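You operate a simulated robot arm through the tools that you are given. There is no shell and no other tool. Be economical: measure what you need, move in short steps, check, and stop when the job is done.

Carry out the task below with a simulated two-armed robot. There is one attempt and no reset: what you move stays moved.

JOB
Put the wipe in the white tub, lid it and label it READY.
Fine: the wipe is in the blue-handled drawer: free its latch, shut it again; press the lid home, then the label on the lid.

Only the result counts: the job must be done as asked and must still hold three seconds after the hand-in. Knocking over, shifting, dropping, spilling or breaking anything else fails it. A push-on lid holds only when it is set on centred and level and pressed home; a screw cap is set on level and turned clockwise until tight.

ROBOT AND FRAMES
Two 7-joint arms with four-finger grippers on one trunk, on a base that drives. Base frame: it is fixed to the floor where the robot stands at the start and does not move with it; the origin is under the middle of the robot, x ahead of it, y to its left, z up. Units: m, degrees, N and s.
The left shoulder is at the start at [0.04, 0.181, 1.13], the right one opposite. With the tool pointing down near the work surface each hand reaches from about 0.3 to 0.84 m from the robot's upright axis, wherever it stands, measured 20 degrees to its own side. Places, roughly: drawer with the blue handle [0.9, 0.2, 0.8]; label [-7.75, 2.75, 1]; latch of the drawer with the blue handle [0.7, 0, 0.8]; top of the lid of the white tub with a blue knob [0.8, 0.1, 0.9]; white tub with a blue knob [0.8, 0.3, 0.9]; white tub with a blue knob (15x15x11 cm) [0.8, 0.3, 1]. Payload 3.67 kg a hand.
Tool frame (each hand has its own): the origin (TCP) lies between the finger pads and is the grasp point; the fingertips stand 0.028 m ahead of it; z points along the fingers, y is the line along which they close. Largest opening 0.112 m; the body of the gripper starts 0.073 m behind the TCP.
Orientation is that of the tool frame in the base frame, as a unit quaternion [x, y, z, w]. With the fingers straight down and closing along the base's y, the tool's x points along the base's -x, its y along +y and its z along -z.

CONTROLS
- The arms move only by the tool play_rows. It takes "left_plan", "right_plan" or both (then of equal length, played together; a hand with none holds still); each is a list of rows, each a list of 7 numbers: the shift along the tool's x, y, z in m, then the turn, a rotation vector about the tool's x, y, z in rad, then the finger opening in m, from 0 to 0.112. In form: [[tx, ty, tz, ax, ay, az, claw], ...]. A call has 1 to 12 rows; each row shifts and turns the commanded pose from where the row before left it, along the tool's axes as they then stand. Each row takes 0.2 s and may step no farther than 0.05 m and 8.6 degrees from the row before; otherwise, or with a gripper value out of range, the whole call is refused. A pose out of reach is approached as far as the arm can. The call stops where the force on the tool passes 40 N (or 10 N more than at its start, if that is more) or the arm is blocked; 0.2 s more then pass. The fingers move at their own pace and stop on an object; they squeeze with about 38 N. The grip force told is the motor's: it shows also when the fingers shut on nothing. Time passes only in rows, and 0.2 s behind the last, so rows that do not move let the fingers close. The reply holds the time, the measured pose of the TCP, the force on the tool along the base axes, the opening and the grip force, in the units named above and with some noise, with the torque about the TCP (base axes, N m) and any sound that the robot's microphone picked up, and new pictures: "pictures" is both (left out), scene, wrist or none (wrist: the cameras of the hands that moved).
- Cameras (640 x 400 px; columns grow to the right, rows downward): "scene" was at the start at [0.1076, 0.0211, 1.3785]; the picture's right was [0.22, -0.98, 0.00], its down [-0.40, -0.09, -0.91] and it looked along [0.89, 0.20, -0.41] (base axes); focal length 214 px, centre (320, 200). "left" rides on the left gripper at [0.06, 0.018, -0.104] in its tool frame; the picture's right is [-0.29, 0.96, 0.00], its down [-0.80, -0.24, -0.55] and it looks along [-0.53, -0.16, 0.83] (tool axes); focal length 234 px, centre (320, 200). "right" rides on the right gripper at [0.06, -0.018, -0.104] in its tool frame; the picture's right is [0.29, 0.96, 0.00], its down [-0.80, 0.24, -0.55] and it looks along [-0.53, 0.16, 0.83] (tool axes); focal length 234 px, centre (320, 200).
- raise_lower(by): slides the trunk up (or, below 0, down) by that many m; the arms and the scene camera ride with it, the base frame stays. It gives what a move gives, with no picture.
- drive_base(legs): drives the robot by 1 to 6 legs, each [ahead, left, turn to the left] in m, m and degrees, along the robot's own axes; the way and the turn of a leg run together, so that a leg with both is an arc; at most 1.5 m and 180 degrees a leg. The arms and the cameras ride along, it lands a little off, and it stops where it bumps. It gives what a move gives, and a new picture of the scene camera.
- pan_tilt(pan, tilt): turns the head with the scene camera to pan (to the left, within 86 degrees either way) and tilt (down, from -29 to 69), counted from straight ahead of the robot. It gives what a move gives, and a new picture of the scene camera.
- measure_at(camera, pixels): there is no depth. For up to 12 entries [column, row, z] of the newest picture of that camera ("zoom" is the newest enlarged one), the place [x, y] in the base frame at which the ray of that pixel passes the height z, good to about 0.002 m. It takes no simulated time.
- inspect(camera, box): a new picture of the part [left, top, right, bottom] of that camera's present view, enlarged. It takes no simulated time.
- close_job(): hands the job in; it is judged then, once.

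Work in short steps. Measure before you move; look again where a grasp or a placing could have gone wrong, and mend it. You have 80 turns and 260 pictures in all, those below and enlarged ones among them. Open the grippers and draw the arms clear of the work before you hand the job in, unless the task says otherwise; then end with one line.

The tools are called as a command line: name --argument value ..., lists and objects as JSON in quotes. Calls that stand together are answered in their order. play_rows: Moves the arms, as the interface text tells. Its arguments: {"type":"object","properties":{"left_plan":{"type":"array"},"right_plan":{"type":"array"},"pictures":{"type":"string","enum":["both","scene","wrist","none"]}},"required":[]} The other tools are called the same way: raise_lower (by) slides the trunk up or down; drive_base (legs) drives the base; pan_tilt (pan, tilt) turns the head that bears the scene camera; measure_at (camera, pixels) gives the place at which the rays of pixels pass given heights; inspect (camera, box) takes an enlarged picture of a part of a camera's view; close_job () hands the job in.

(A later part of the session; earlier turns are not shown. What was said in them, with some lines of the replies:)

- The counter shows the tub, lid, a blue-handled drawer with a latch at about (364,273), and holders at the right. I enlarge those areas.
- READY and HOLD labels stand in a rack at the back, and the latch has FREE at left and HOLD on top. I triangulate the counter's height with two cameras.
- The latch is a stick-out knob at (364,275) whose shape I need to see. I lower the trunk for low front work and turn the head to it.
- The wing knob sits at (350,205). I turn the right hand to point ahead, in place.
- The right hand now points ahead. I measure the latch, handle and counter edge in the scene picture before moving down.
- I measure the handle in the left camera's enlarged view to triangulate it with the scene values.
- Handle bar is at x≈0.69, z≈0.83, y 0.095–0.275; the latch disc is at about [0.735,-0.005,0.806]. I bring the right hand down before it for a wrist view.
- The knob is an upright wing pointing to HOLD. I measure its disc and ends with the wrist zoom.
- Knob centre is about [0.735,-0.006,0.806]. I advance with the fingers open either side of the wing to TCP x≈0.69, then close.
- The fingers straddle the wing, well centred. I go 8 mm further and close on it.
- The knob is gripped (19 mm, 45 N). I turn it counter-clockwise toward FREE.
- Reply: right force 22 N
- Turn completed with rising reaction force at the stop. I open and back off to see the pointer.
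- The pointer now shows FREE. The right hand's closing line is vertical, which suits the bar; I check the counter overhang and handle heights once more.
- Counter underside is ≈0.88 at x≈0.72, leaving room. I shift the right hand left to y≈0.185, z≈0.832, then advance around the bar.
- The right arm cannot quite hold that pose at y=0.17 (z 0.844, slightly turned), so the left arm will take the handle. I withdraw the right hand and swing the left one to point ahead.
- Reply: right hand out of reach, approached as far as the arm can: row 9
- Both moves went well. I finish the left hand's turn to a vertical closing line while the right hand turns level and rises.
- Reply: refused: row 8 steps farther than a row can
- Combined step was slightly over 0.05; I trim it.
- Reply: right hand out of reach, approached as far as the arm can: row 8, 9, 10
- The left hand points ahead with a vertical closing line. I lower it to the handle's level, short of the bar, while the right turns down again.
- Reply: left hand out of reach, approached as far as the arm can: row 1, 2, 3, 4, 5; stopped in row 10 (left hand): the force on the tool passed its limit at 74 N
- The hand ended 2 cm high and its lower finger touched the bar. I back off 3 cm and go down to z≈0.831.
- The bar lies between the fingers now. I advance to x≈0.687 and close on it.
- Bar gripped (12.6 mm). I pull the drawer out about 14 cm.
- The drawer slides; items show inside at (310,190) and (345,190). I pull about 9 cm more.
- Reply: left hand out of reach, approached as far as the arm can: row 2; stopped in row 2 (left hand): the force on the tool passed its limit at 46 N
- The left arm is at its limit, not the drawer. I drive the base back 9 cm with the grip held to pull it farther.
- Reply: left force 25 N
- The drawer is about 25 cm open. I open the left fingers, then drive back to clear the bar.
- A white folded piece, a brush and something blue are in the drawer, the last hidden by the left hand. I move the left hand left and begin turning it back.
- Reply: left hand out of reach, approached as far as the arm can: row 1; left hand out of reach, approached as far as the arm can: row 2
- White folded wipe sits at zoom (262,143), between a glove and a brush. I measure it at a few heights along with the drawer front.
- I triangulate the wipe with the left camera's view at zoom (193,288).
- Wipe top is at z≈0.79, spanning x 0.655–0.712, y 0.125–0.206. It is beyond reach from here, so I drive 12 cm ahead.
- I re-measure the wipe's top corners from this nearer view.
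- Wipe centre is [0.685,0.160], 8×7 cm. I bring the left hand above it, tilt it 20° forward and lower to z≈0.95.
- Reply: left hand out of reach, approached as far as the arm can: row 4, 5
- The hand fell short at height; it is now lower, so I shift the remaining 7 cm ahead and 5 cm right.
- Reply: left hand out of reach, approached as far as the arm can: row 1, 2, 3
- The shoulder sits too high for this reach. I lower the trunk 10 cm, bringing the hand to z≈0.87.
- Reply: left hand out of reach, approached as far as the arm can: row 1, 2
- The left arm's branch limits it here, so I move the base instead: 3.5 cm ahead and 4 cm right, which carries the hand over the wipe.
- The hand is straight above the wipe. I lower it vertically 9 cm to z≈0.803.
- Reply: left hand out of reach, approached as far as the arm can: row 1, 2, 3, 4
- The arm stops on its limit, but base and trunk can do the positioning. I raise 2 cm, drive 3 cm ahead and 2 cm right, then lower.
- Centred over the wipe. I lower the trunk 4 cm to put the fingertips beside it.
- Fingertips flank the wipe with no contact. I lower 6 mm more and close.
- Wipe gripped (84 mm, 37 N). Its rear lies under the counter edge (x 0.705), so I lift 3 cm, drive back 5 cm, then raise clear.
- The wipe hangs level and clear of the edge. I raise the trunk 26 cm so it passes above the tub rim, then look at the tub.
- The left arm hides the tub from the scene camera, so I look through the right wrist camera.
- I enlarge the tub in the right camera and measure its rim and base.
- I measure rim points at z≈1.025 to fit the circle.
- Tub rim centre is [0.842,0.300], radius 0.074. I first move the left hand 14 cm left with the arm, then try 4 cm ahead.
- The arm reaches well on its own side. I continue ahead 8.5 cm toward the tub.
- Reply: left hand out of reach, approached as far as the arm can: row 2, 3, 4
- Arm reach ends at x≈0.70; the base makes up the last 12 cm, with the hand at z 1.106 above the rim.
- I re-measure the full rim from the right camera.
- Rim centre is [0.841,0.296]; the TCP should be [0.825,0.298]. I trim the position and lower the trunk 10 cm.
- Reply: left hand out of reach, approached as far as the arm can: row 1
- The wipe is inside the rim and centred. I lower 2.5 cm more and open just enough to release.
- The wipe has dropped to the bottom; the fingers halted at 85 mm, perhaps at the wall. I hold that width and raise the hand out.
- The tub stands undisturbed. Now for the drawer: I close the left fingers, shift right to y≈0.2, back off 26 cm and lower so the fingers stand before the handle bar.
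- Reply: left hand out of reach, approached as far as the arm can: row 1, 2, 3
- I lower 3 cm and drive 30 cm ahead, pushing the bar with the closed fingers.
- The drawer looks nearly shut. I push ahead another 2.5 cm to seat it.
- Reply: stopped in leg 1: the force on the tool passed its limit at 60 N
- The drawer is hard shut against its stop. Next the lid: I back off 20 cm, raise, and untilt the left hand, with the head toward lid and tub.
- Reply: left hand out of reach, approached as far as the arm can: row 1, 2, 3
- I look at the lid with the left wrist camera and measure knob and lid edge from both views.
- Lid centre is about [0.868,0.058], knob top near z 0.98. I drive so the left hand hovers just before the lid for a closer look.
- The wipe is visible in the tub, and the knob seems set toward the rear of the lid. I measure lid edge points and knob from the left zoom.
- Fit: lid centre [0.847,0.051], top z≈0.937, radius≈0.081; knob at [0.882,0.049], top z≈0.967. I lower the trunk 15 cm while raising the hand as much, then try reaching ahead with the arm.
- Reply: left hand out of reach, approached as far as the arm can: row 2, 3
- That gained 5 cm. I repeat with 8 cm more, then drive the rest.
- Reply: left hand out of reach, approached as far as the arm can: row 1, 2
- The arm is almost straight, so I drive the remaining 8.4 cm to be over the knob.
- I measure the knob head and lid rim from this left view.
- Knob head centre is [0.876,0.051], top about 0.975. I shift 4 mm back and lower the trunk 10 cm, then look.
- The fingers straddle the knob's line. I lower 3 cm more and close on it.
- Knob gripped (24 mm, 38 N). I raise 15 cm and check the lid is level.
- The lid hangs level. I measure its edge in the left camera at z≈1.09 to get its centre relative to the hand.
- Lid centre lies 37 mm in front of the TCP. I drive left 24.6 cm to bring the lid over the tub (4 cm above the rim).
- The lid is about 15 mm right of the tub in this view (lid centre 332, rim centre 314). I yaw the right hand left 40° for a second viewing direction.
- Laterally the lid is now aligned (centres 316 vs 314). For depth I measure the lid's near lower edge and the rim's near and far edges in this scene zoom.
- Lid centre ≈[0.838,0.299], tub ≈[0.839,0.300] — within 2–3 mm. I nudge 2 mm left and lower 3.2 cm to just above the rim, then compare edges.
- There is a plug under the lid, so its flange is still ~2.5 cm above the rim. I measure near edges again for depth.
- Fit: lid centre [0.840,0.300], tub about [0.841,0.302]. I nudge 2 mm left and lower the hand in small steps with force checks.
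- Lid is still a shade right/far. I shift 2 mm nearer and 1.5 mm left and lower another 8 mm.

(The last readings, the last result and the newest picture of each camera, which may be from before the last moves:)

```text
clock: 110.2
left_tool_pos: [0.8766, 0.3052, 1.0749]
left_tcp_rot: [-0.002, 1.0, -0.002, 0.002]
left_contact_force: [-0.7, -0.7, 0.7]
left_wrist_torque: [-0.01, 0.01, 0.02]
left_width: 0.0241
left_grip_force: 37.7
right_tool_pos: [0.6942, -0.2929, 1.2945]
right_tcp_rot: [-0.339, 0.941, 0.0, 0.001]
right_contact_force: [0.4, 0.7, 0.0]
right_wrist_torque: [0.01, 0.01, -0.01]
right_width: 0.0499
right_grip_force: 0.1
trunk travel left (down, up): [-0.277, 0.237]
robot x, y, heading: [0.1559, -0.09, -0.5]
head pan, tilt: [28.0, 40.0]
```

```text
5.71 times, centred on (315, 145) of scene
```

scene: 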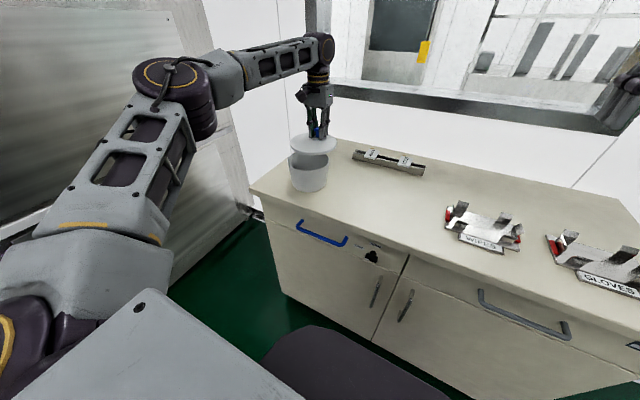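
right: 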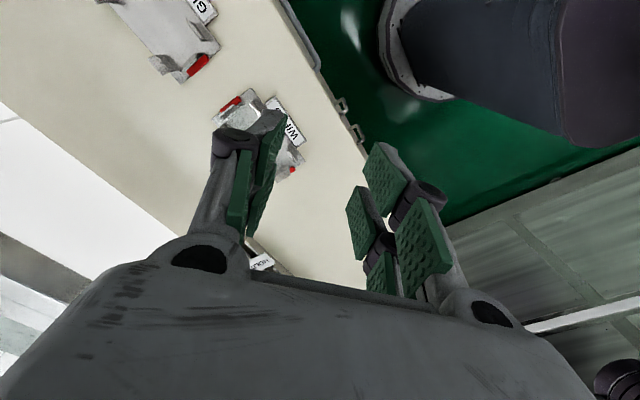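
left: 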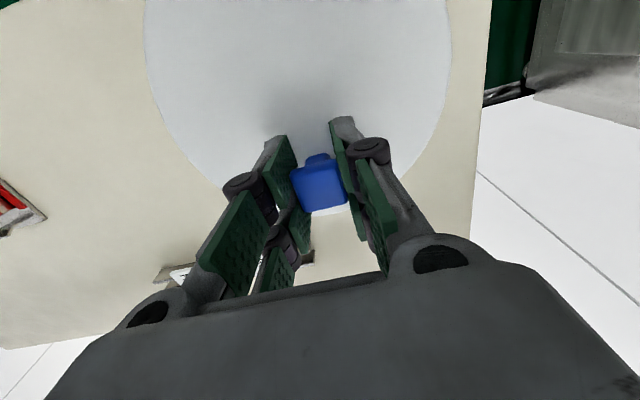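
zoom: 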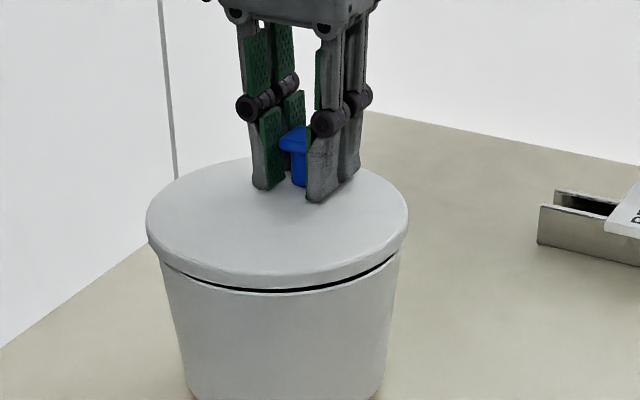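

Nearly seated with no contact force. I shift 1 mm right and lower 2+2 mm.

play_rows --left_plan '[[0, -0.0012, 0, 0, 0, 0, 0.01], [0, 0, 0.002, 0, 0, 0, 0.01], [0, 0, 0.002, 0, 0, 0, 0.01], [0, 0, 0, 0, 0, 0, 0.01]]' --pictures "none"

inspect --camera "scene" --box '[280, 110, 350, 180]'

```text
clock: 111.2
left_tool_pos: [0.8758, 0.303, 1.0706]
left_tcp_rot: [-0.003, 1.0, -0.002, 0.002]
left_contact_force: [-0.7, -0.6, 1.2]
left_wrist_torque: [0.0, 0.0, 0.05]
left_width: 0.0241
left_grip_force: 38.4
right_tool_pos: [0.6952, -0.2943, 1.2938]
right_tcp_rot: [-0.339, 0.941, 0.0, 0.001]
right_contact_force: [-0.2, -0.5, 1.1]
right_wrist_torque: [-0.01, 0.0, 0.05]
right_width: 0.0498
right_grip_force: 0.0
trunk travel left (down, up): [-0.277, 0.237]
robot x, y, heading: [0.156, -0.0838, -0.5]
head pan, tilt: [28.0, 40.0]
```

```text
5.71 times, centred on (315, 145) of scene
```

zoom: 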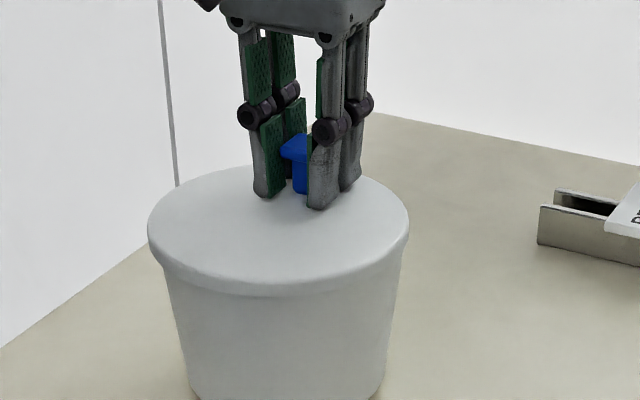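

Centred now (278 vs 279) and closing the gap. I keep lowering 2 mm at a time to contact.

play_rows --left_plan '[[0, 0, 0.002, 0, 0, 0, 0.01], [0, 0, 0.002, 0, 0, 0, 0.01], [0, 0, 0.002, 0, 0, 0, 0.01], [0, 0, 0, 0, 0, 0, 0.01]]' --pictures "none"

inspect --camera "scene" --box '[280, 110, 350, 180]'

```text
clock: 112.2
left_tool_pos: [0.8746, 0.3033, 1.0679]
left_tcp_rot: [-0.004, 1.0, -0.001, 0.007]
left_contact_force: [9.0, 4.0, 30.6]
left_wrist_torque: [0.03, -0.12, -0.02]
left_width: 0.0245
left_grip_force: 38.0
right_tool_pos: [0.692, -0.2946, 1.2945]
right_tcp_rot: [-0.338, 0.941, 0.001, 0.002]
right_contact_force: [-0.1, -0.5, 0.3]
right_wrist_torque: [0.0, 0.0, -0.02]
right_width: 0.0499
right_grip_force: 0.1
trunk travel left (down, up): [-0.277, 0.237]
robot x, y, heading: [0.1582, -0.0893, -0.5]
head pan, tilt: [28.0, 40.0]
```

```text
5.71 times, centred on (315, 145) of scene
```

zoom: 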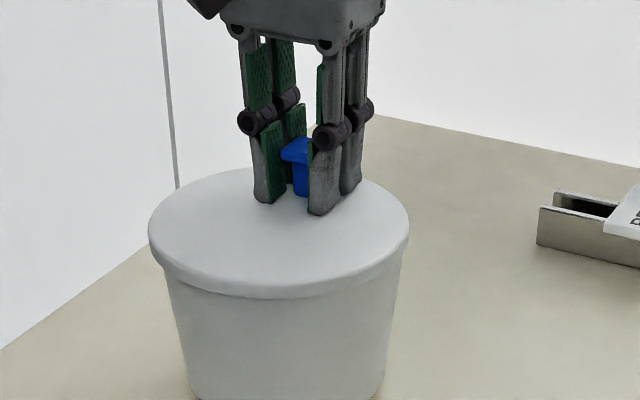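

The lid rests on the rim (31 N contact, z 1.068). I release the knob, lift, and move over the lid's centre with closed fingers to press.

play_rows --left_plan '[[0, 0, -0.003, 0, 0, 0, 0.01], [0, 0, 0, 0, 0, 0, 0.06], [0, 0, 0, 0, 0, 0, 0.06], [0, 0, -0.03, 0, 0, 0, 0.06], [0, 0, -0.03, 0, 0, 0, 0.06], [0.019, 0, 0, 0, 0, 0, 0.03], [0.019, 0, 0, 0, 0, 0, 0.0], [0, 0, 0, 0, 0, 0, 0.0], [0, 0, 0, 0, 0, 0, 0.0]]' --pictures "none"

inspect --camera "scene" --box '[280, 110, 350, 180]'

inspect --camera "left" --box '[80, 0, 560, 300]'

```text
clock: 114.2
left_tool_pos: [0.8399, 0.3028, 1.1253]
left_tcp_rot: [-0.003, 1.0, -0.002, 0.002]
left_contact_force: [0.5, 0.7, -0.8]
left_wrist_torque: [0.01, 0.0, 0.01]
left_width: 0.0
left_grip_force: 35.6
right_tool_pos: [0.6945, -0.2924, 1.2948]
right_tcp_rot: [-0.339, 0.941, 0.001, 0.001]
right_contact_force: [-0.3, 0.5, -0.3]
right_wrist_torque: [-0.03, 0.03, 0.03]
right_width: 0.0499
right_grip_force: 0.0
trunk travel left (down, up): [-0.277, 0.237]
robot x, y, heading: [0.1578, -0.0877, -0.5]
head pan, tilt: [28.0, 40.0]
heard: snap
```

```text
5.71 times, centred on (315, 145) of scene
```

zoom: 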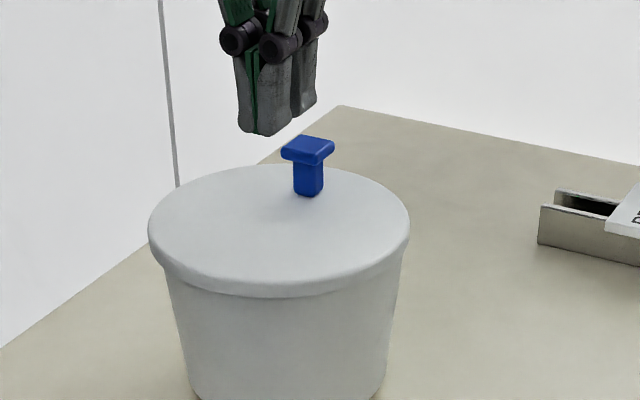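

```text
1.33 times, centred on (320, 150) of left
5 turns are left
```

zoom: 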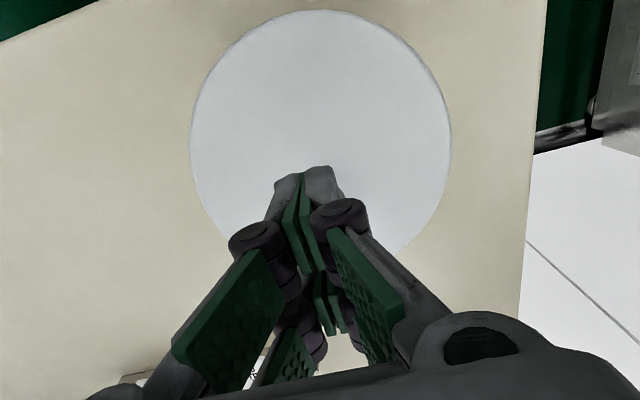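

A snap was heard: the lid is home. With few turns left I lift the left hand, tilt it 55° forward for reach, bring it before the READY label and look.

play_rows --left_plan '[[0, 0, -0.04, 0, 0, 0, 0.03], [0, 0, -0.04, 0, 0, 0, 0.09], [0, 0, 0, 0, -0.137, 0, 0.09], [0, 0, 0, 0, -0.137, 0, 0.09], [0, 0, 0, 0, -0.137, 0, 0.09], [0, 0, 0, 0, -0.137, 0, 0.09], [0, 0, 0, 0, -0.137, 0, 0.09], [0, 0, 0, 0, -0.137, 0, 0.09], [0, 0, 0, 0, -0.137, 0, 0.09], [0, -0.049, 0, 0, 0, 0, 0.09], [0, -0.049, 0, 0, 0, 0, 0.09], [0, -0.049, 0, 0, 0, 0, 0.09]]' --pictures "none"

play_rows --left_plan '[[-0.003, 0, 0.045, 0, 0, 0, 0.09], [-0.003, 0, 0.045, 0, 0, 0, 0.09], [-0.003, 0, 0.045, 0, 0, 0, 0.09], [-0.003, 0, 0.045, 0, 0, 0, 0.09], [0, 0, 0, 0, 0, 0, 0.09]]' --pictures "none"

drive_base --legs '[[0.03, 0, 0.5]]'

inspect --camera "left" --box '[160, 40, 480, 240]'

measure_at --camera "zoom" --pixels '[[220, 100, 0.96], [320, 100, 0.96], [420, 100, 0.96], [220, 200, 0.96], [320, 200, 0.96], [420, 200, 0.96], [220, 300, 0.96], [320, 300, 0.96], [420, 300, 0.96], [320, 200, 0.95]]'

inspect --camera "scene" --box '[310, 110, 430, 190]'

measure_at --camera "zoom" --pixels '[[160, 100, 0.96], [320, 100, 0.96], [480, 100, 0.96], [160, 200, 0.96], [320, 200, 0.96], [480, 200, 0.96], [160, 300, 0.96], [320, 300, 0.96], [480, 300, 0.96], [320, 200, 0.95]]'

```text
clock: 116.8
left_tool_pos: [0.8389, 0.1532, 1.2047]
left_tcp_rot: [-0.004, 0.886, 0.001, 0.463]
left_contact_force: [-1.0, 0.4, -0.7]
left_wrist_torque: [0.02, -0.01, 0.05]
left_width: 0.0901
left_grip_force: 0.1
right_tool_pos: [0.6954, -0.2953, 1.2932]
right_tcp_rot: [-0.339, 0.941, 0.001, 0.002]
right_contact_force: [0.1, 0.8, -0.5]
right_wrist_torque: [0.0, -0.01, 0.0]
right_width: 0.0499
right_grip_force: 0.1
trunk travel left (down, up): [-0.277, 0.237]
robot x, y, heading: [0.1557, -0.0861, -0.7]
head pan, tilt: [28.0, 40.0]
```

```text
clock: 118.0
left_tool_pos: [0.9933, 0.1559, 1.114]
left_tcp_rot: [-0.003, 0.886, -0.001, 0.463]
left_contact_force: [-1.0, -0.4, -0.2]
left_wrist_torque: [0.0, -0.02, 0.0]
left_width: 0.0901
left_grip_force: 0.0
right_tool_pos: [0.6944, -0.2928, 1.2948]
right_tcp_rot: [-0.339, 0.941, 0.0, 0.002]
right_contact_force: [0.2, -0.1, 0.7]
right_wrist_torque: [-0.02, -0.02, 0.03]
right_width: 0.0501
right_grip_force: 0.0
trunk travel left (down, up): [-0.277, 0.237]
robot x, y, heading: [0.1552, -0.0874, -0.5]
head pan, tilt: [28.0, 40.0]
```

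```text
clock: 118.9
left_tool_pos: [1.0175, 0.1639, 1.1174]
left_tcp_rot: [-0.008, 0.885, 0.002, 0.465]
left_contact_force: [-0.4, 0.5, -0.1]
left_wrist_torque: [-0.01, 0.0, 0.0]
left_width: 0.09
left_grip_force: 0.0
right_tool_pos: [0.7219, -0.2896, 1.2958]
right_tcp_rot: [-0.343, 0.939, 0.0, 0.002]
right_contact_force: [-0.7, 0.5, 0.0]
right_wrist_torque: [0.02, -0.05, -0.02]
right_width: 0.05
right_grip_force: 0.1
trunk travel left (down, up): [-0.277, 0.237]
robot x, y, heading: [0.1846, -0.0858, 0.0]
head pan, tilt: [28.0, 40.0]
```

scene: 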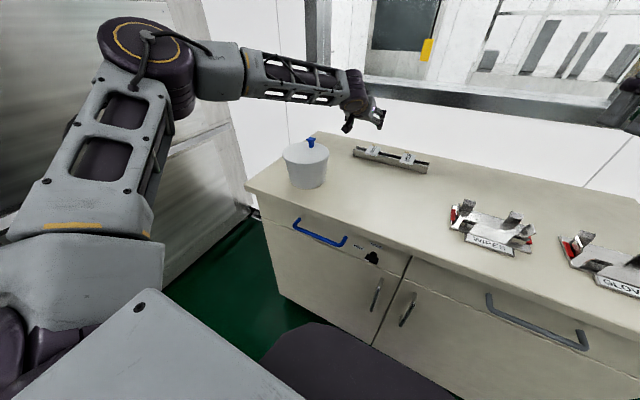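

```text
2.00 times, centred on (320, 140) of left
```

zoom: 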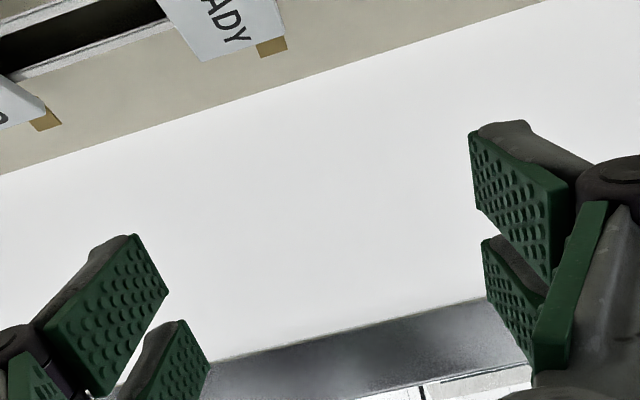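

```text
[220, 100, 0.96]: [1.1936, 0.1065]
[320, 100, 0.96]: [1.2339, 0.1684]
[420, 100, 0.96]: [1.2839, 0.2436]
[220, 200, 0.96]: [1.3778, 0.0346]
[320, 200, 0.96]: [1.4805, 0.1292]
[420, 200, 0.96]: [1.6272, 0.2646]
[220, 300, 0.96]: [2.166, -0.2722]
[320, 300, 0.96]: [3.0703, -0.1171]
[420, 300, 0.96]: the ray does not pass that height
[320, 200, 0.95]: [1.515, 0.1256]
```

```text
5.00 times, centred on (370, 150) of scene
```

zoom: 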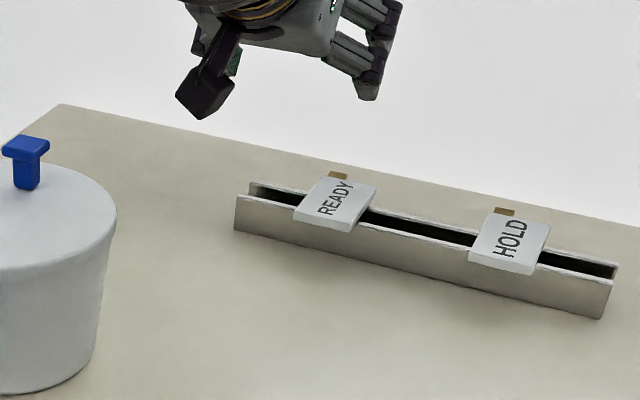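

```text
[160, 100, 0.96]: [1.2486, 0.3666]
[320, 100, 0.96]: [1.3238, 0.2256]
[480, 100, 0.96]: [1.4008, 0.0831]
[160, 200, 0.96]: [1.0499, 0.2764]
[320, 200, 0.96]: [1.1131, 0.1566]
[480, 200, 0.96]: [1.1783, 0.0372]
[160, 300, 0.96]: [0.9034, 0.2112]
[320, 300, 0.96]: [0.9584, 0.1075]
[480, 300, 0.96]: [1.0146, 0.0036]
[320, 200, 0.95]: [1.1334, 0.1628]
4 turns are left
```

Scene and left views put the READY card at x 1.075–1.15, y≈0.116–0.166, top z≈0.96. I close in, lower beside it, grip, lift, and carry it to hover by the lid, viewing on the way.

drive_base --legs '[[0.015, 0, 0]]'

play_rows --left_plan '[[0.0147, -0.0077, 0.0359, 0, 0, 0, 0.09], [0.0147, -0.0077, 0.0359, 0, 0, 0, 0.09], [0.0147, -0.0077, 0.0359, 0, 0, 0, 0.09], [0.006, 0, 0.00416, 0, 0, 0, 0.09], [0.006, 0, 0.00416, 0, 0, 0, 0.09], [0.006, 0, 0.00416, 0, 0, 0, 0.09], [0.006, 0, 0.00416, 0, 0, 0, 0.09], [0.006, 0, 0.00416, 0, 0, 0, 0.09], [0.006, 0, 0.00416, 0, 0, 0, 0.09], [0, 0, 0, 0, 0, 0, 0.09]]' --pictures "none"

inspect --camera "left" --box '[160, 40, 480, 240]'

inspect --camera "scene" --box '[310, 110, 430, 190]'

play_rows --left_plan '[[0, 0, 0, 0, 0, 0, 0.05], [0, 0, 0, 0, 0, 0, 0.02], [0, 0, 0, 0, 0, 0, 0.02], [0, 0, 0, 0, 0, 0, 0.02], [-0.0309, 0, -0.0213, 0, 0, 0, 0.02], [-0.0309, 0, -0.0213, 0, 0, 0, 0.02], [-0.0309, 0, -0.0213, 0, 0, 0, 0.02], [-0.0309, 0, -0.0213, 0, 0, 0, 0.02]]' --pictures "none"

inspect --camera "left" --box '[160, 40, 480, 240]'

play_rows --left_plan '[[0.0245, 0, -0.0355, 0, 0, 0, 0.02], [0.0245, 0, -0.0355, 0, 0, 0, 0.02], [0.0245, 0, -0.0355, 0, 0, 0, 0.02], [0.0245, 0, -0.0355, 0, 0, 0, 0.02], [0.0245, 0, -0.0355, 0, 0, 0, 0.02], [0.0245, 0, -0.0355, 0, 0, 0, 0.02], [0.0245, 0, -0.0355, 0, 0, 0, 0.02], [0, 0.0397, 0, 0, 0, 0, 0.02], [0, 0.0397, 0, 0, 0, 0, 0.02], [0, 0.0397, 0, 0, 0, 0, 0.02], [0, 0.0397, 0, 0, 0, 0, 0.02], [0, 0, 0, 0, 0, 0, 0.02]]' --pictures "both"

inspect --camera "scene" --box '[250, 110, 370, 190]'

```text
clock: 119.7
left_tool_pos: [1.0343, 0.164, 1.1156]
left_tcp_rot: [-0.007, 0.885, 0.002, 0.465]
left_contact_force: [-0.4, -0.4, 0.5]
left_wrist_torque: [0.01, 0.02, 0.03]
left_width: 0.0899
left_grip_force: 0.1
right_tool_pos: [0.7374, -0.2884, 1.2961]
right_tcp_rot: [-0.343, 0.939, 0.0, 0.004]
right_contact_force: [-0.2, 0.3, 1.1]
right_wrist_torque: [0.02, -0.02, 0.01]
right_width: 0.05
right_grip_force: 0.0
trunk travel left (down, up): [-0.277, 0.237]
robot x, y, heading: [0.199, -0.0856, -0.0]
head pan, tilt: [28.0, 40.0]
```

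scene: 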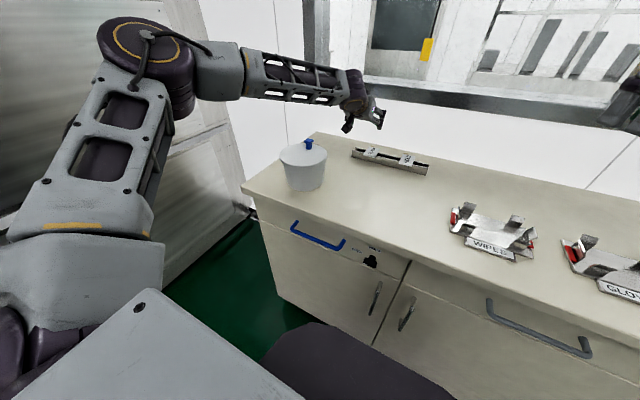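

```text
clock: 121.9
left_tool_pos: [1.0463, 0.1685, 0.9908]
left_tcp_rot: [-0.007, 0.886, 0.002, 0.464]
left_contact_force: [-0.7, 0.8, 0.0]
left_wrist_torque: [0.04, -0.03, -0.01]
left_width: 0.0897
left_grip_force: 0.1
left hand out of reach, approached as far as the arm can: row 2, 3, 5, 7, 9
right_tool_pos: [0.7402, -0.289, 1.2938]
right_tcp_rot: [-0.344, 0.939, 0.001, 0.002]
right_contact_force: [-0.7, 1.0, -0.3]
right_wrist_torque: [-0.01, 0.0, 0.04]
right_width: 0.0498
right_grip_force: 0.1
trunk travel left (down, up): [-0.277, 0.237]
robot x, y, heading: [0.2005, -0.0934, -0.1]
head pan, tilt: [28.0, 40.0]
```

```text
2.00 times, centred on (320, 140) of left
```

zoom: 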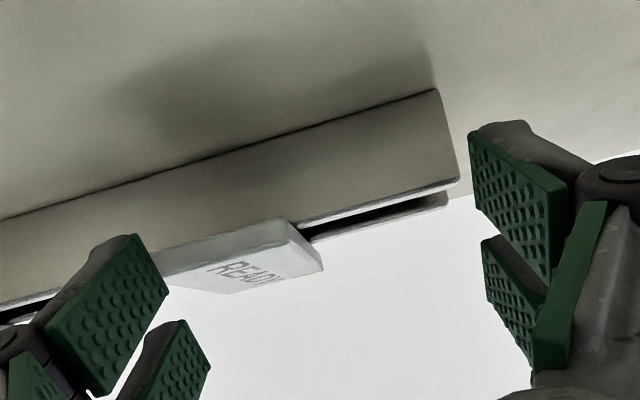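

```text
5.00 times, centred on (370, 150) of scene
```

zoom: 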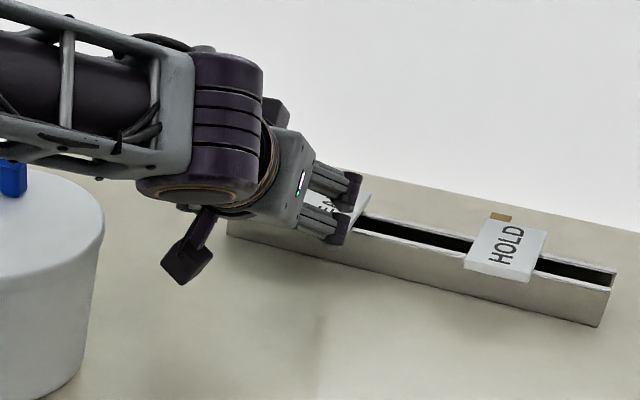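

```text
clock: 123.7
left_tool_pos: [1.0462, 0.1699, 1.1395]
left_tcp_rot: [-0.008, 0.886, 0.003, 0.464]
left_contact_force: [0.0, 0.2, -1.4]
left_wrist_torque: [0.01, 0.0, 0.01]
left_width: 0.0199
left_grip_force: 0.0
right_tool_pos: [0.7395, -0.2897, 1.2942]
right_tcp_rot: [-0.343, 0.939, 0.001, 0.002]
right_contact_force: [-0.1, -0.4, 0.5]
right_wrist_torque: [-0.01, 0.0, -0.01]
right_width: 0.0499
right_grip_force: 0.0
trunk travel left (down, up): [-0.277, 0.237]
robot x, y, heading: [0.1991, -0.0864, -0.5]
head pan, tilt: [28.0, 40.0]
```

```text
2.00 times, centred on (320, 140) of left
```

zoom: 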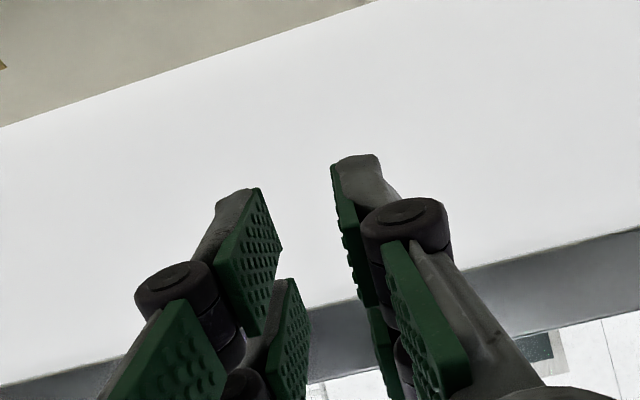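

```text
clock: 126.3
left_tool_pos: [0.7441, 0.3237, 1.1379]
left_tcp_rot: [-0.009, 0.886, 0.001, 0.464]
left_contact_force: [-0.1, 0.7, -0.1]
left_wrist_torque: [0.02, -0.02, -0.02]
left_width: 0.02
left_grip_force: 0.1
right_tool_pos: [0.7412, -0.2881, 1.2934]
right_tcp_rot: [-0.343, 0.939, 0.001, 0.002]
right_contact_force: [1.0, 0.2, -0.1]
right_wrist_torque: [-0.01, 0.03, -0.01]
right_width: 0.05
right_grip_force: 0.0
trunk travel left (down, up): [-0.277, 0.237]
robot x, y, heading: [0.203, -0.0859, -0.0]
head pan, tilt: [28.0, 40.0]
```

scene: 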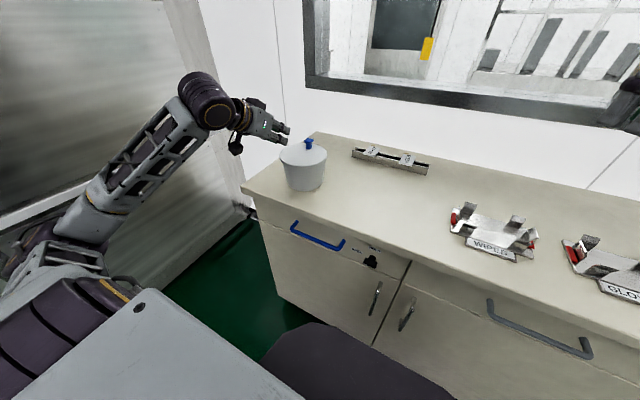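
left: 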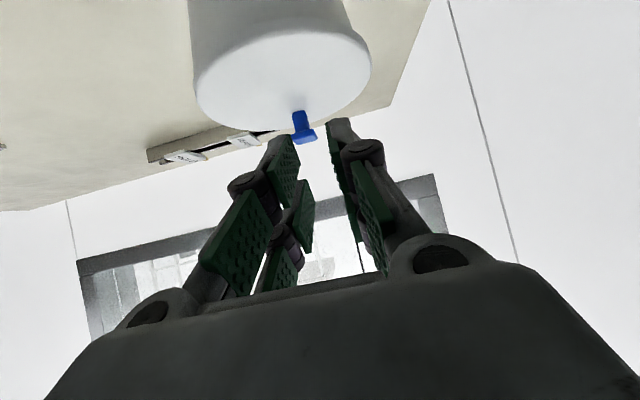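

```text
5.00 times, centred on (310, 150) of scene
3 turns are left
```

zoom: 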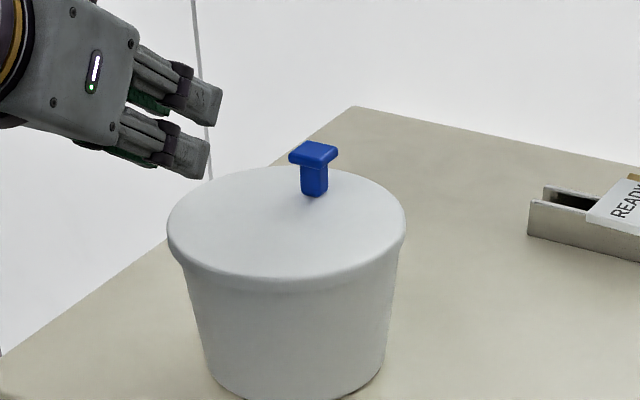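

The arm fell 5 cm short, so the label was not gripped. I go again with the base 5 cm nearer: approach, grip, lift, carry to the lid's front half, lower, release and lift off, viewing at key points.

play_rows --left_plan '[[0, -0.0457, 0, 0, 0, 0, 0.09], [0, -0.0457, 0, 0, 0, 0, 0.09], [0, -0.0457, 0, 0, 0, 0, 0.09], [0, -0.0457, 0, 0, 0, 0, 0.09], [-0.0237, 0, 0.0343, 0, 0, 0, 0.09], [-0.0237, 0, 0.0343, 0, 0, 0, 0.09], [-0.0237, 0, 0.0343, 0, 0, 0, 0.09], [-0.0237, 0, 0.0343, 0, 0, 0, 0.09], [-0.0237, 0, 0.0343, 0, 0, 0, 0.09], [-0.0237, 0, 0.0343, 0, 0, 0, 0.09], [0, 0, 0, 0, 0, 0, 0.09]]' --pictures "none"

drive_base --legs '[[0.05, 0, 0]]'

play_rows --left_plan '[[0.0252, 0, 0.0328, 0, 0, 0, 0.09], [0.0252, 0, 0.0328, 0, 0, 0, 0.09], [0.0252, 0, 0.0328, 0, 0, 0, 0.09], [0.0063, 0, 0.00436, 0, 0, 0, 0.09], [0.0063, 0, 0.00436, 0, 0, 0, 0.09], [0.0063, 0, 0.00436, 0, 0, 0, 0.09], [0.0063, 0, 0.00436, 0, 0, 0, 0.09], [0.0063, 0, 0.00436, 0, 0, 0, 0.09], [0.0063, 0, 0.00436, 0, 0, 0, 0.09], [0, 0, 0, 0, 0, 0, 0.09]]' --pictures "wrist"

play_rows --left_plan '[[0, 0, 0, 0, 0, 0, 0.06], [0, 0, 0, 0, 0, 0, 0.03], [0, 0, 0, 0, 0, 0, 0.02], [0, 0, 0, 0, 0, 0, 0.02], [-0.0309, 0, -0.0213, 0, 0, 0, 0.02], [-0.0309, 0, -0.0213, 0, 0, 0, 0.02], [-0.0309, 0, -0.0213, 0, 0, 0, 0.02], [-0.0309, 0, -0.0213, 0, 0, 0, 0.02]]' --pictures "wrist"

play_rows --left_plan '[[0.0245, 0, -0.0355, 0, 0, 0, 0.02], [0.0245, 0, -0.0355, 0, 0, 0, 0.02], [0.0245, 0, -0.0355, 0, 0, 0, 0.02], [0.0245, 0, -0.0355, 0, 0, 0, 0.02], [0.0245, 0, -0.0355, 0, 0, 0, 0.02], [0.0245, 0, -0.0355, 0, 0, 0, 0.02], [0.0245, 0, -0.0355, 0, 0, 0, 0.02], [0, 0.0402, 0, 0, 0, 0, 0.02], [0, 0.0402, 0, 0, 0, 0, 0.02], [0, 0.0402, 0, 0, 0, 0, 0.02], [0, 0.0402, 0, 0, 0, 0, 0.02], [0, 0, 0, 0, 0, 0, 0.02]]' --pictures "both"

inspect --camera "scene" --box '[230, 100, 370, 190]'

```text
clock: 128.7
left_tool_pos: [0.9971, 0.1468, 1.1408]
left_tcp_rot: [-0.007, 0.885, 0.002, 0.465]
left_contact_force: [-1.1, 0.2, -0.3]
left_wrist_torque: [0.0, -0.04, -0.03]
left_width: 0.0901
left_grip_force: 0.0
right_tool_pos: [0.7398, -0.2884, 1.295]
right_tcp_rot: [-0.342, 0.94, 0.0, 0.001]
right_contact_force: [0.3, 0.2, 0.1]
right_wrist_torque: [0.01, -0.02, 0.01]
right_width: 0.0499
right_grip_force: 0.1
trunk travel left (down, up): [-0.277, 0.237]
robot x, y, heading: [0.2, -0.092, 0.0]
head pan, tilt: [28.0, 40.0]
```

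```text
clock: 129.6
left_tool_pos: [1.0478, 0.1441, 1.141]
left_tcp_rot: [-0.008, 0.885, 0.002, 0.465]
left_contact_force: [0.0, 0.1, -0.1]
left_wrist_torque: [0.02, -0.01, 0.0]
left_width: 0.0902
left_grip_force: 0.3
right_tool_pos: [0.7904, -0.2894, 1.2953]
right_tcp_rot: [-0.343, 0.939, 0.0, 0.003]
right_contact_force: [0.4, 0.9, -0.3]
right_wrist_torque: [-0.02, 0.02, 0.0]
right_width: 0.0498
right_grip_force: 0.0
trunk travel left (down, up): [-0.277, 0.237]
robot x, y, heading: [0.2528, -0.0846, 0.0]
head pan, tilt: [28.0, 40.0]
```

scene: 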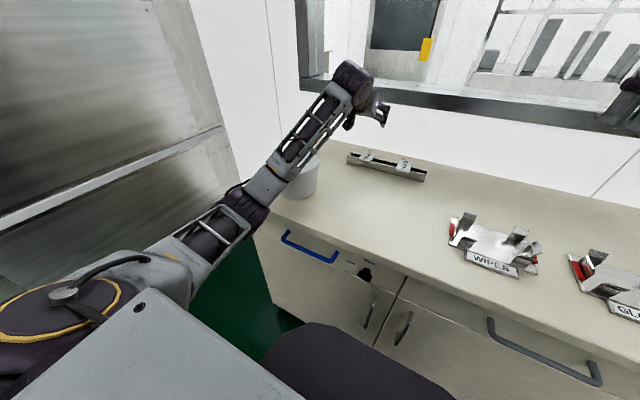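

```text
clock: 131.6
left_tool_pos: [1.0908, 0.1461, 0.9917]
left_tcp_rot: [-0.006, 0.879, 0.002, 0.476]
left_contact_force: [0.8, -1.5, 8.8]
left_wrist_torque: [0.5, -0.05, -0.03]
left_width: 0.0911
left_grip_force: 1.1
right_tool_pos: [0.7919, -0.2894, 1.2949]
right_tcp_rot: [-0.343, 0.939, 0.001, 0.002]
right_contact_force: [0.1, 0.2, -0.8]
right_wrist_torque: [-0.05, 0.05, 0.01]
right_width: 0.0497
right_grip_force: 0.0
trunk travel left (down, up): [-0.277, 0.237]
robot x, y, heading: [0.253, -0.0861, -0.3]
head pan, tilt: [28.0, 40.0]
stopped in row 10 (left hand): the force on the tool passed its limit at 44 N (the readings are from after the stop); the commanded pose is now the measured one
```

left: 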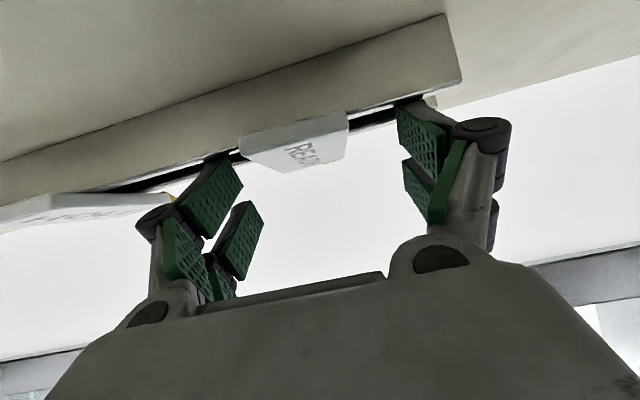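

```text
clock: 133.4
left_tool_pos: [1.085, 0.1455, 1.1398]
left_tcp_rot: [-0.006, 0.881, 0.002, 0.474]
left_contact_force: [-0.5, -0.5, 0.6]
left_wrist_torque: [-0.01, -0.02, 0.03]
left_width: 0.0465
left_grip_force: 38.2
right_tool_pos: [0.7904, -0.2898, 1.2949]
right_tcp_rot: [-0.343, 0.939, 0.0, 0.003]
right_contact_force: [0.4, -0.8, -0.8]
right_wrist_torque: [0.01, 0.01, 0.03]
right_width: 0.0499
right_grip_force: 0.1
trunk travel left (down, up): [-0.277, 0.237]
robot x, y, heading: [0.2514, -0.0899, -0.2]
head pan, tilt: [28.0, 40.0]
```

left: 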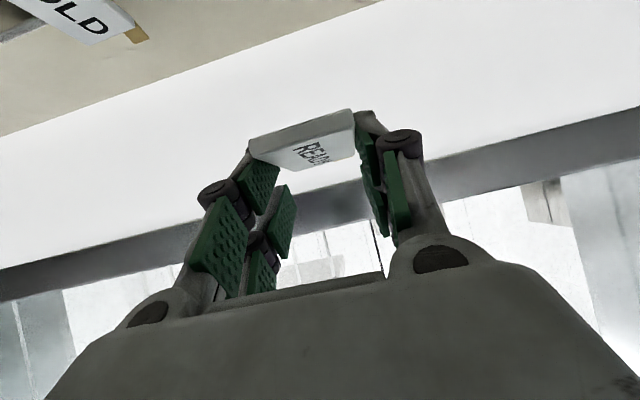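

```text
clock: 136.0
left_tool_pos: [0.7809, 0.2985, 1.1323]
left_tcp_rot: [-0.006, 0.88, 0.002, 0.475]
left_contact_force: [0.1, 0.1, 0.2]
left_wrist_torque: [-0.01, 0.01, -0.01]
left_width: 0.0465
left_grip_force: 37.8
right_tool_pos: [0.791, -0.2906, 1.2945]
right_tcp_rot: [-0.342, 0.94, 0.001, 0.002]
right_contact_force: [-0.1, -0.3, 0.1]
right_wrist_torque: [0.02, -0.02, 0.01]
right_width: 0.05
right_grip_force: 0.0
trunk travel left (down, up): [-0.277, 0.237]
robot x, y, heading: [0.2519, -0.0899, -0.0]
head pan, tilt: [28.0, 40.0]
```

scene: 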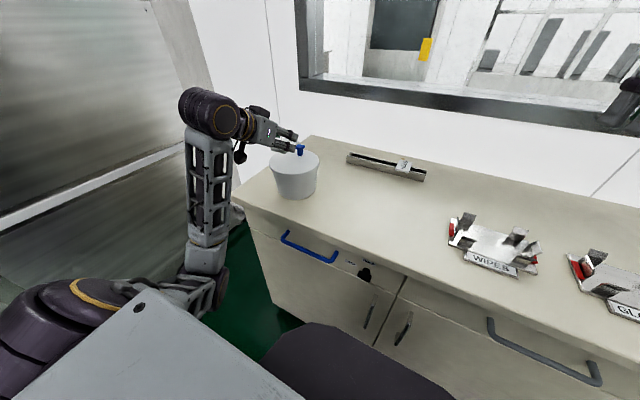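
left: 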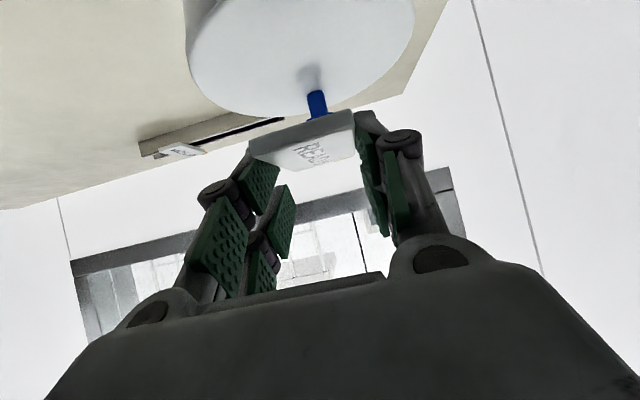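

```text
4.44 times, centred on (300, 145) of scene
2 turns are left
```

zoom: 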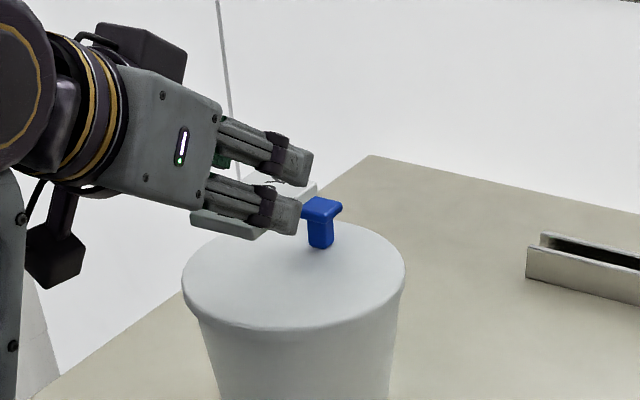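

The READY label is gripped (46 mm), held level, centred about at the TCP. I move 2.7 cm ahead, set it on the lid's front half with a guarded press, release, press it with closed fingers at two spots, then retreat and look.

play_rows --left_plan '[[-0.0148, 0.002, 0.0226, 0, 0, 0, 0.02], [0.0092, 0, 0.006, 0, 0, 0, 0.02], [0.0092, 0, 0.006, 0, 0, 0, 0.02], [0.0092, 0, 0.006, 0, 0, 0, 0.02], [0.0092, 0, 0.006, 0, 0, 0, 0.02], [0.0092, 0, 0.006, 0, 0, 0, 0.02], [0.0092, 0, 0.006, 0, 0, 0, 0.02], [0.0029, 0, 0.0019, 0, 0, 0, 0.02], [0.0029, 0, 0.0019, 0, 0, 0, 0.02], [0.0029, 0, 0.0019, 0, 0, 0, 0.02], [0.0029, 0, 0.0019, 0, 0, 0, 0.02], [0.0029, 0, 0.0019, 0, 0, 0, 0.02]]' --pictures "wrist"

play_rows --left_plan '[[0, 0, 0, 0, 0, 0, 0.06], [0, 0, 0, 0, 0, 0, 0.07], [0, 0, 0, 0, 0, 0, 0.07], [-0.0167, 0, -0.0109, 0, 0, 0, 0.07], [-0.0167, 0, -0.0109, 0, 0, 0, 0.07], [0, 0, 0, 0, 0, 0, 0.0], [0, 0, 0, 0, 0, 0, 0.0], [0, 0, 0, 0, 0, 0, 0.0]]' --pictures "wrist"

play_rows --left_plan '[[0.0042, 0, 0.0027, 0, 0, 0, 0.0], [0.0042, 0, 0.0027, 0, 0, 0, 0.0], [0.0042, 0, 0.0027, 0, 0, 0, 0.0], [0.0042, 0, 0.0027, 0, 0, 0, 0.0], [0.0042, 0, 0.0027, 0, 0, 0, 0.0], [0.0042, 0, 0.0027, 0, 0, 0, 0.0], [0.0042, 0, 0.0027, 0, 0, 0, 0.0], [0.0042, 0, 0.0027, 0, 0, 0, 0.0], [0.0042, 0, 0.0027, 0, 0, 0, 0.0], [0.0042, 0, 0.0027, 0, 0, 0, 0.0]]' --pictures "none"

play_rows --left_plan '[[-0.0126, 0, -0.0082, 0, 0, 0, 0.0], [-0.0126, 0, -0.0082, 0, 0, 0, 0.0], [0.0164, 0, -0.0251, 0, 0, 0, 0.0]]' --pictures "none"

play_rows --left_plan '[[0.0042, 0, 0.0027, 0, 0, 0, 0.0], [0.0042, 0, 0.0027, 0, 0, 0, 0.0], [0.0042, 0, 0.0027, 0, 0, 0, 0.0], [0.0042, 0, 0.0027, 0, 0, 0, 0.0], [0.0042, 0, 0.0027, 0, 0, 0, 0.0], [0.0042, 0, 0.0027, 0, 0, 0, 0.0], [0.0042, 0, 0.0027, 0, 0, 0, 0.0], [0.0042, 0, 0.0027, 0, 0, 0, 0.0]]' --pictures "none"

play_rows --left_plan '[[-0.0209, 0, -0.0137, 0, 0, 0, 0.0], [-0.0209, 0, -0.0137, 0, 0, 0, 0.0], [-0.0209, 0, -0.0137, 0, 0, 0, 0.03], [-0.0209, 0, -0.0137, 0, 0, 0, 0.06], [0.0182, 0, -0.0279, 0, 0, 0, 0.06], [0.0182, 0, -0.0279, 0, 0, 0, 0.06], [0.0182, 0, -0.0279, 0, 0, 0, 0.06], [0.0182, 0, -0.0279, 0, 0, 0, 0.06]]' --pictures "both"

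inspect --camera "scene" --box '[230, 100, 370, 190]'

```text
clock: 137.7
left_tool_pos: [0.8086, 0.3053, 1.0758]
left_tcp_rot: [-0.006, 0.874, 0.003, 0.485]
left_contact_force: [-4.3, -3.1, 14.3]
left_wrist_torque: [-0.14, 0.01, -0.11]
left_width: 0.0468
left_grip_force: 38.1
right_tool_pos: [0.7904, -0.2901, 1.2952]
right_tcp_rot: [-0.343, 0.939, 0.001, 0.002]
right_contact_force: [-0.1, 0.5, 0.2]
right_wrist_torque: [0.0, 0.0, -0.03]
right_width: 0.05
right_grip_force: 0.1
trunk travel left (down, up): [-0.277, 0.237]
robot x, y, heading: [0.2516, -0.088, 0.2]
head pan, tilt: [28.0, 40.0]
stopped in row 8 (left hand): the force on the tool passed its limit at 47 N (the readings are from after the stop); the commanded pose is now the measured one
```

left: 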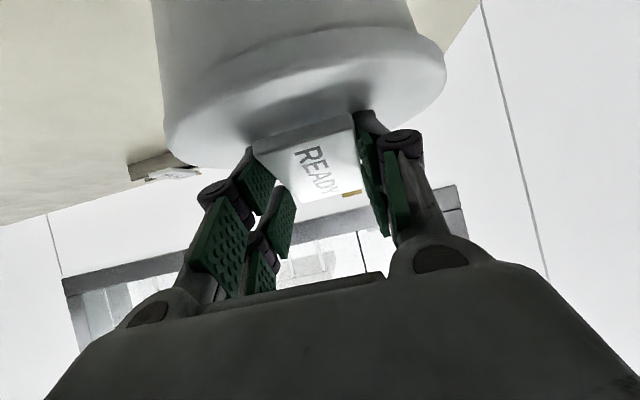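

```text
clock: 139.5
left_tool_pos: [0.8108, 0.3058, 1.1134]
left_tcp_rot: [-0.005, 0.876, 0.003, 0.482]
left_contact_force: [0.9, -0.8, -0.2]
left_wrist_torque: [0.02, 0.0, 0.05]
left_width: 0.0002
left_grip_force: 35.7
right_tool_pos: [0.7923, -0.2891, 1.2961]
right_tcp_rot: [-0.342, 0.94, 0.0, 0.001]
right_contact_force: [0.6, 0.6, -0.6]
right_wrist_torque: [0.01, 0.02, 0.0]
right_width: 0.0501
right_grip_force: 0.1
trunk travel left (down, up): [-0.277, 0.237]
robot x, y, heading: [0.2521, -0.0887, -0.0]
head pan, tilt: [28.0, 40.0]
```

left: 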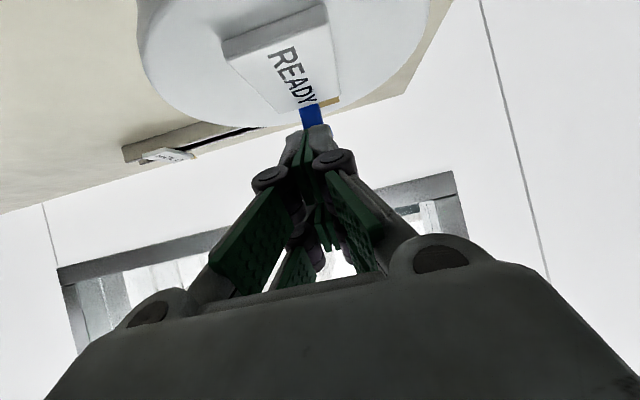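

```text
clock: 141.3
left_tool_pos: [0.8099, 0.3051, 1.0821]
left_tcp_rot: [-0.005, 0.87, 0.005, 0.493]
left_contact_force: [-2.4, -3.7, 10.0]
left_wrist_torque: [-0.08, 0.0, -0.03]
left_width: 0.006
left_grip_force: 35.6
right_tool_pos: [0.7889, -0.2898, 1.2952]
right_tcp_rot: [-0.343, 0.939, 0.0, 0.002]
right_contact_force: [0.2, -0.5, -0.2]
right_wrist_torque: [-0.01, 0.03, 0.01]
right_width: 0.0498
right_grip_force: 0.0
trunk travel left (down, up): [-0.277, 0.237]
robot x, y, heading: [0.2519, -0.0899, -0.2]
head pan, tilt: [28.0, 40.0]
stopped in row 9 (left hand): the force on the tool passed its limit at 46 N (the readings are from after the stop); the commanded pose is now the measured one
```

```text
clock: 142.1
left_tool_pos: [0.7801, 0.3073, 1.11]
left_tcp_rot: [-0.005, 0.871, 0.004, 0.491]
left_contact_force: [-0.7, -1.2, 0.3]
left_wrist_torque: [-0.02, 0.04, 0.02]
left_width: 0.0
left_grip_force: 35.9
right_tool_pos: [0.7889, -0.2885, 1.2952]
right_tcp_rot: [-0.342, 0.94, -0.001, 0.001]
right_contact_force: [0.0, 0.1, 0.0]
right_wrist_torque: [-0.03, -0.04, 0.0]
right_width: 0.0499
right_grip_force: 0.0
trunk travel left (down, up): [-0.277, 0.237]
robot x, y, heading: [0.2501, -0.0867, -0.2]
head pan, tilt: [28.0, 40.0]
```

```text
clock: 143.8
left_tool_pos: [0.7803, 0.3065, 1.081]
left_tcp_rot: [-0.005, 0.865, 0.007, 0.502]
left_contact_force: [-4.7, -4.9, 16.0]
left_wrist_torque: [-0.14, -0.03, -0.12]
left_width: 0.0058
left_grip_force: 35.7
right_tool_pos: [0.791, -0.2902, 1.2946]
right_tcp_rot: [-0.343, 0.939, 0.001, 0.003]
right_contact_force: [0.3, 0.3, 0.6]
right_wrist_torque: [-0.02, 0.05, -0.01]
right_width: 0.0501
right_grip_force: 0.0
trunk travel left (down, up): [-0.277, 0.237]
robot x, y, heading: [0.2525, -0.0909, -0.2]
head pan, tilt: [28.0, 40.0]
stopped in row 8 (left hand): the force on the tool passed its limit at 44 N (the readings are from after the stop); the commanded pose is now the measured one
```

```text
clock: 145.6
left_tool_pos: [0.6804, 0.3313, 1.2021]
left_tcp_rot: [-0.005, 0.867, 0.006, 0.498]
left_contact_force: [0.5, 1.2, -0.1]
left_wrist_torque: [0.0, -0.01, -0.02]
left_width: 0.06
left_grip_force: 0.1
left hand out of reach, approached as far as the arm can: row 6, 7, 8
right_tool_pos: [0.7907, -0.2887, 1.2949]
right_tcp_rot: [-0.343, 0.939, 0.0, 0.001]
right_contact_force: [-0.4, 0.1, 0.3]
right_wrist_torque: [-0.02, 0.01, 0.01]
right_width: 0.0498
right_grip_force: 0.0
trunk travel left (down, up): [-0.277, 0.237]
robot x, y, heading: [0.2522, -0.0889, -0.2]
head pan, tilt: [28.0, 40.0]
```

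scene: 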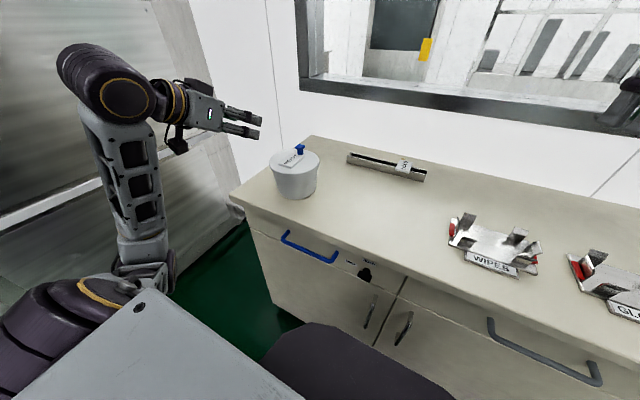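
left: 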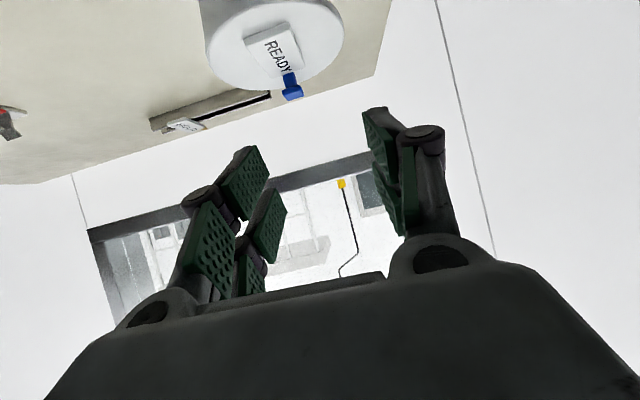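

```text
4.44 times, centred on (300, 145) of scene
1 turns are left
```

zoom: 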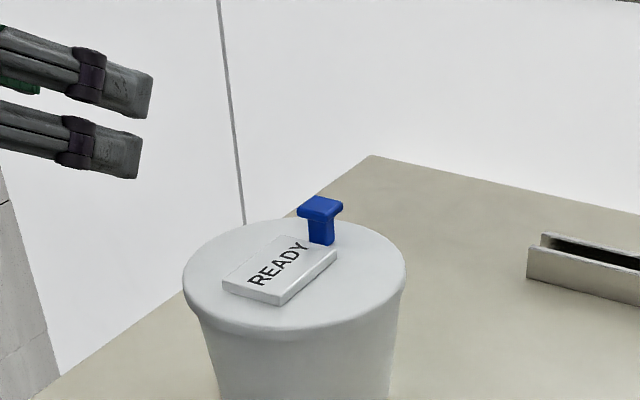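

The READY label lies flat on the lid after two presses, the lid is home, the drawer is shut, and the arm is clear. I hand in.

close_job

```text
The job is handed in.
```

The wipe is in the white tub, the lid snapped home and the READY label sits flat on the lid, pressed down at two spots. The blue-handled drawer is shut again with its latch turned to FREE. The job is handed in; I have not seen the judgement.
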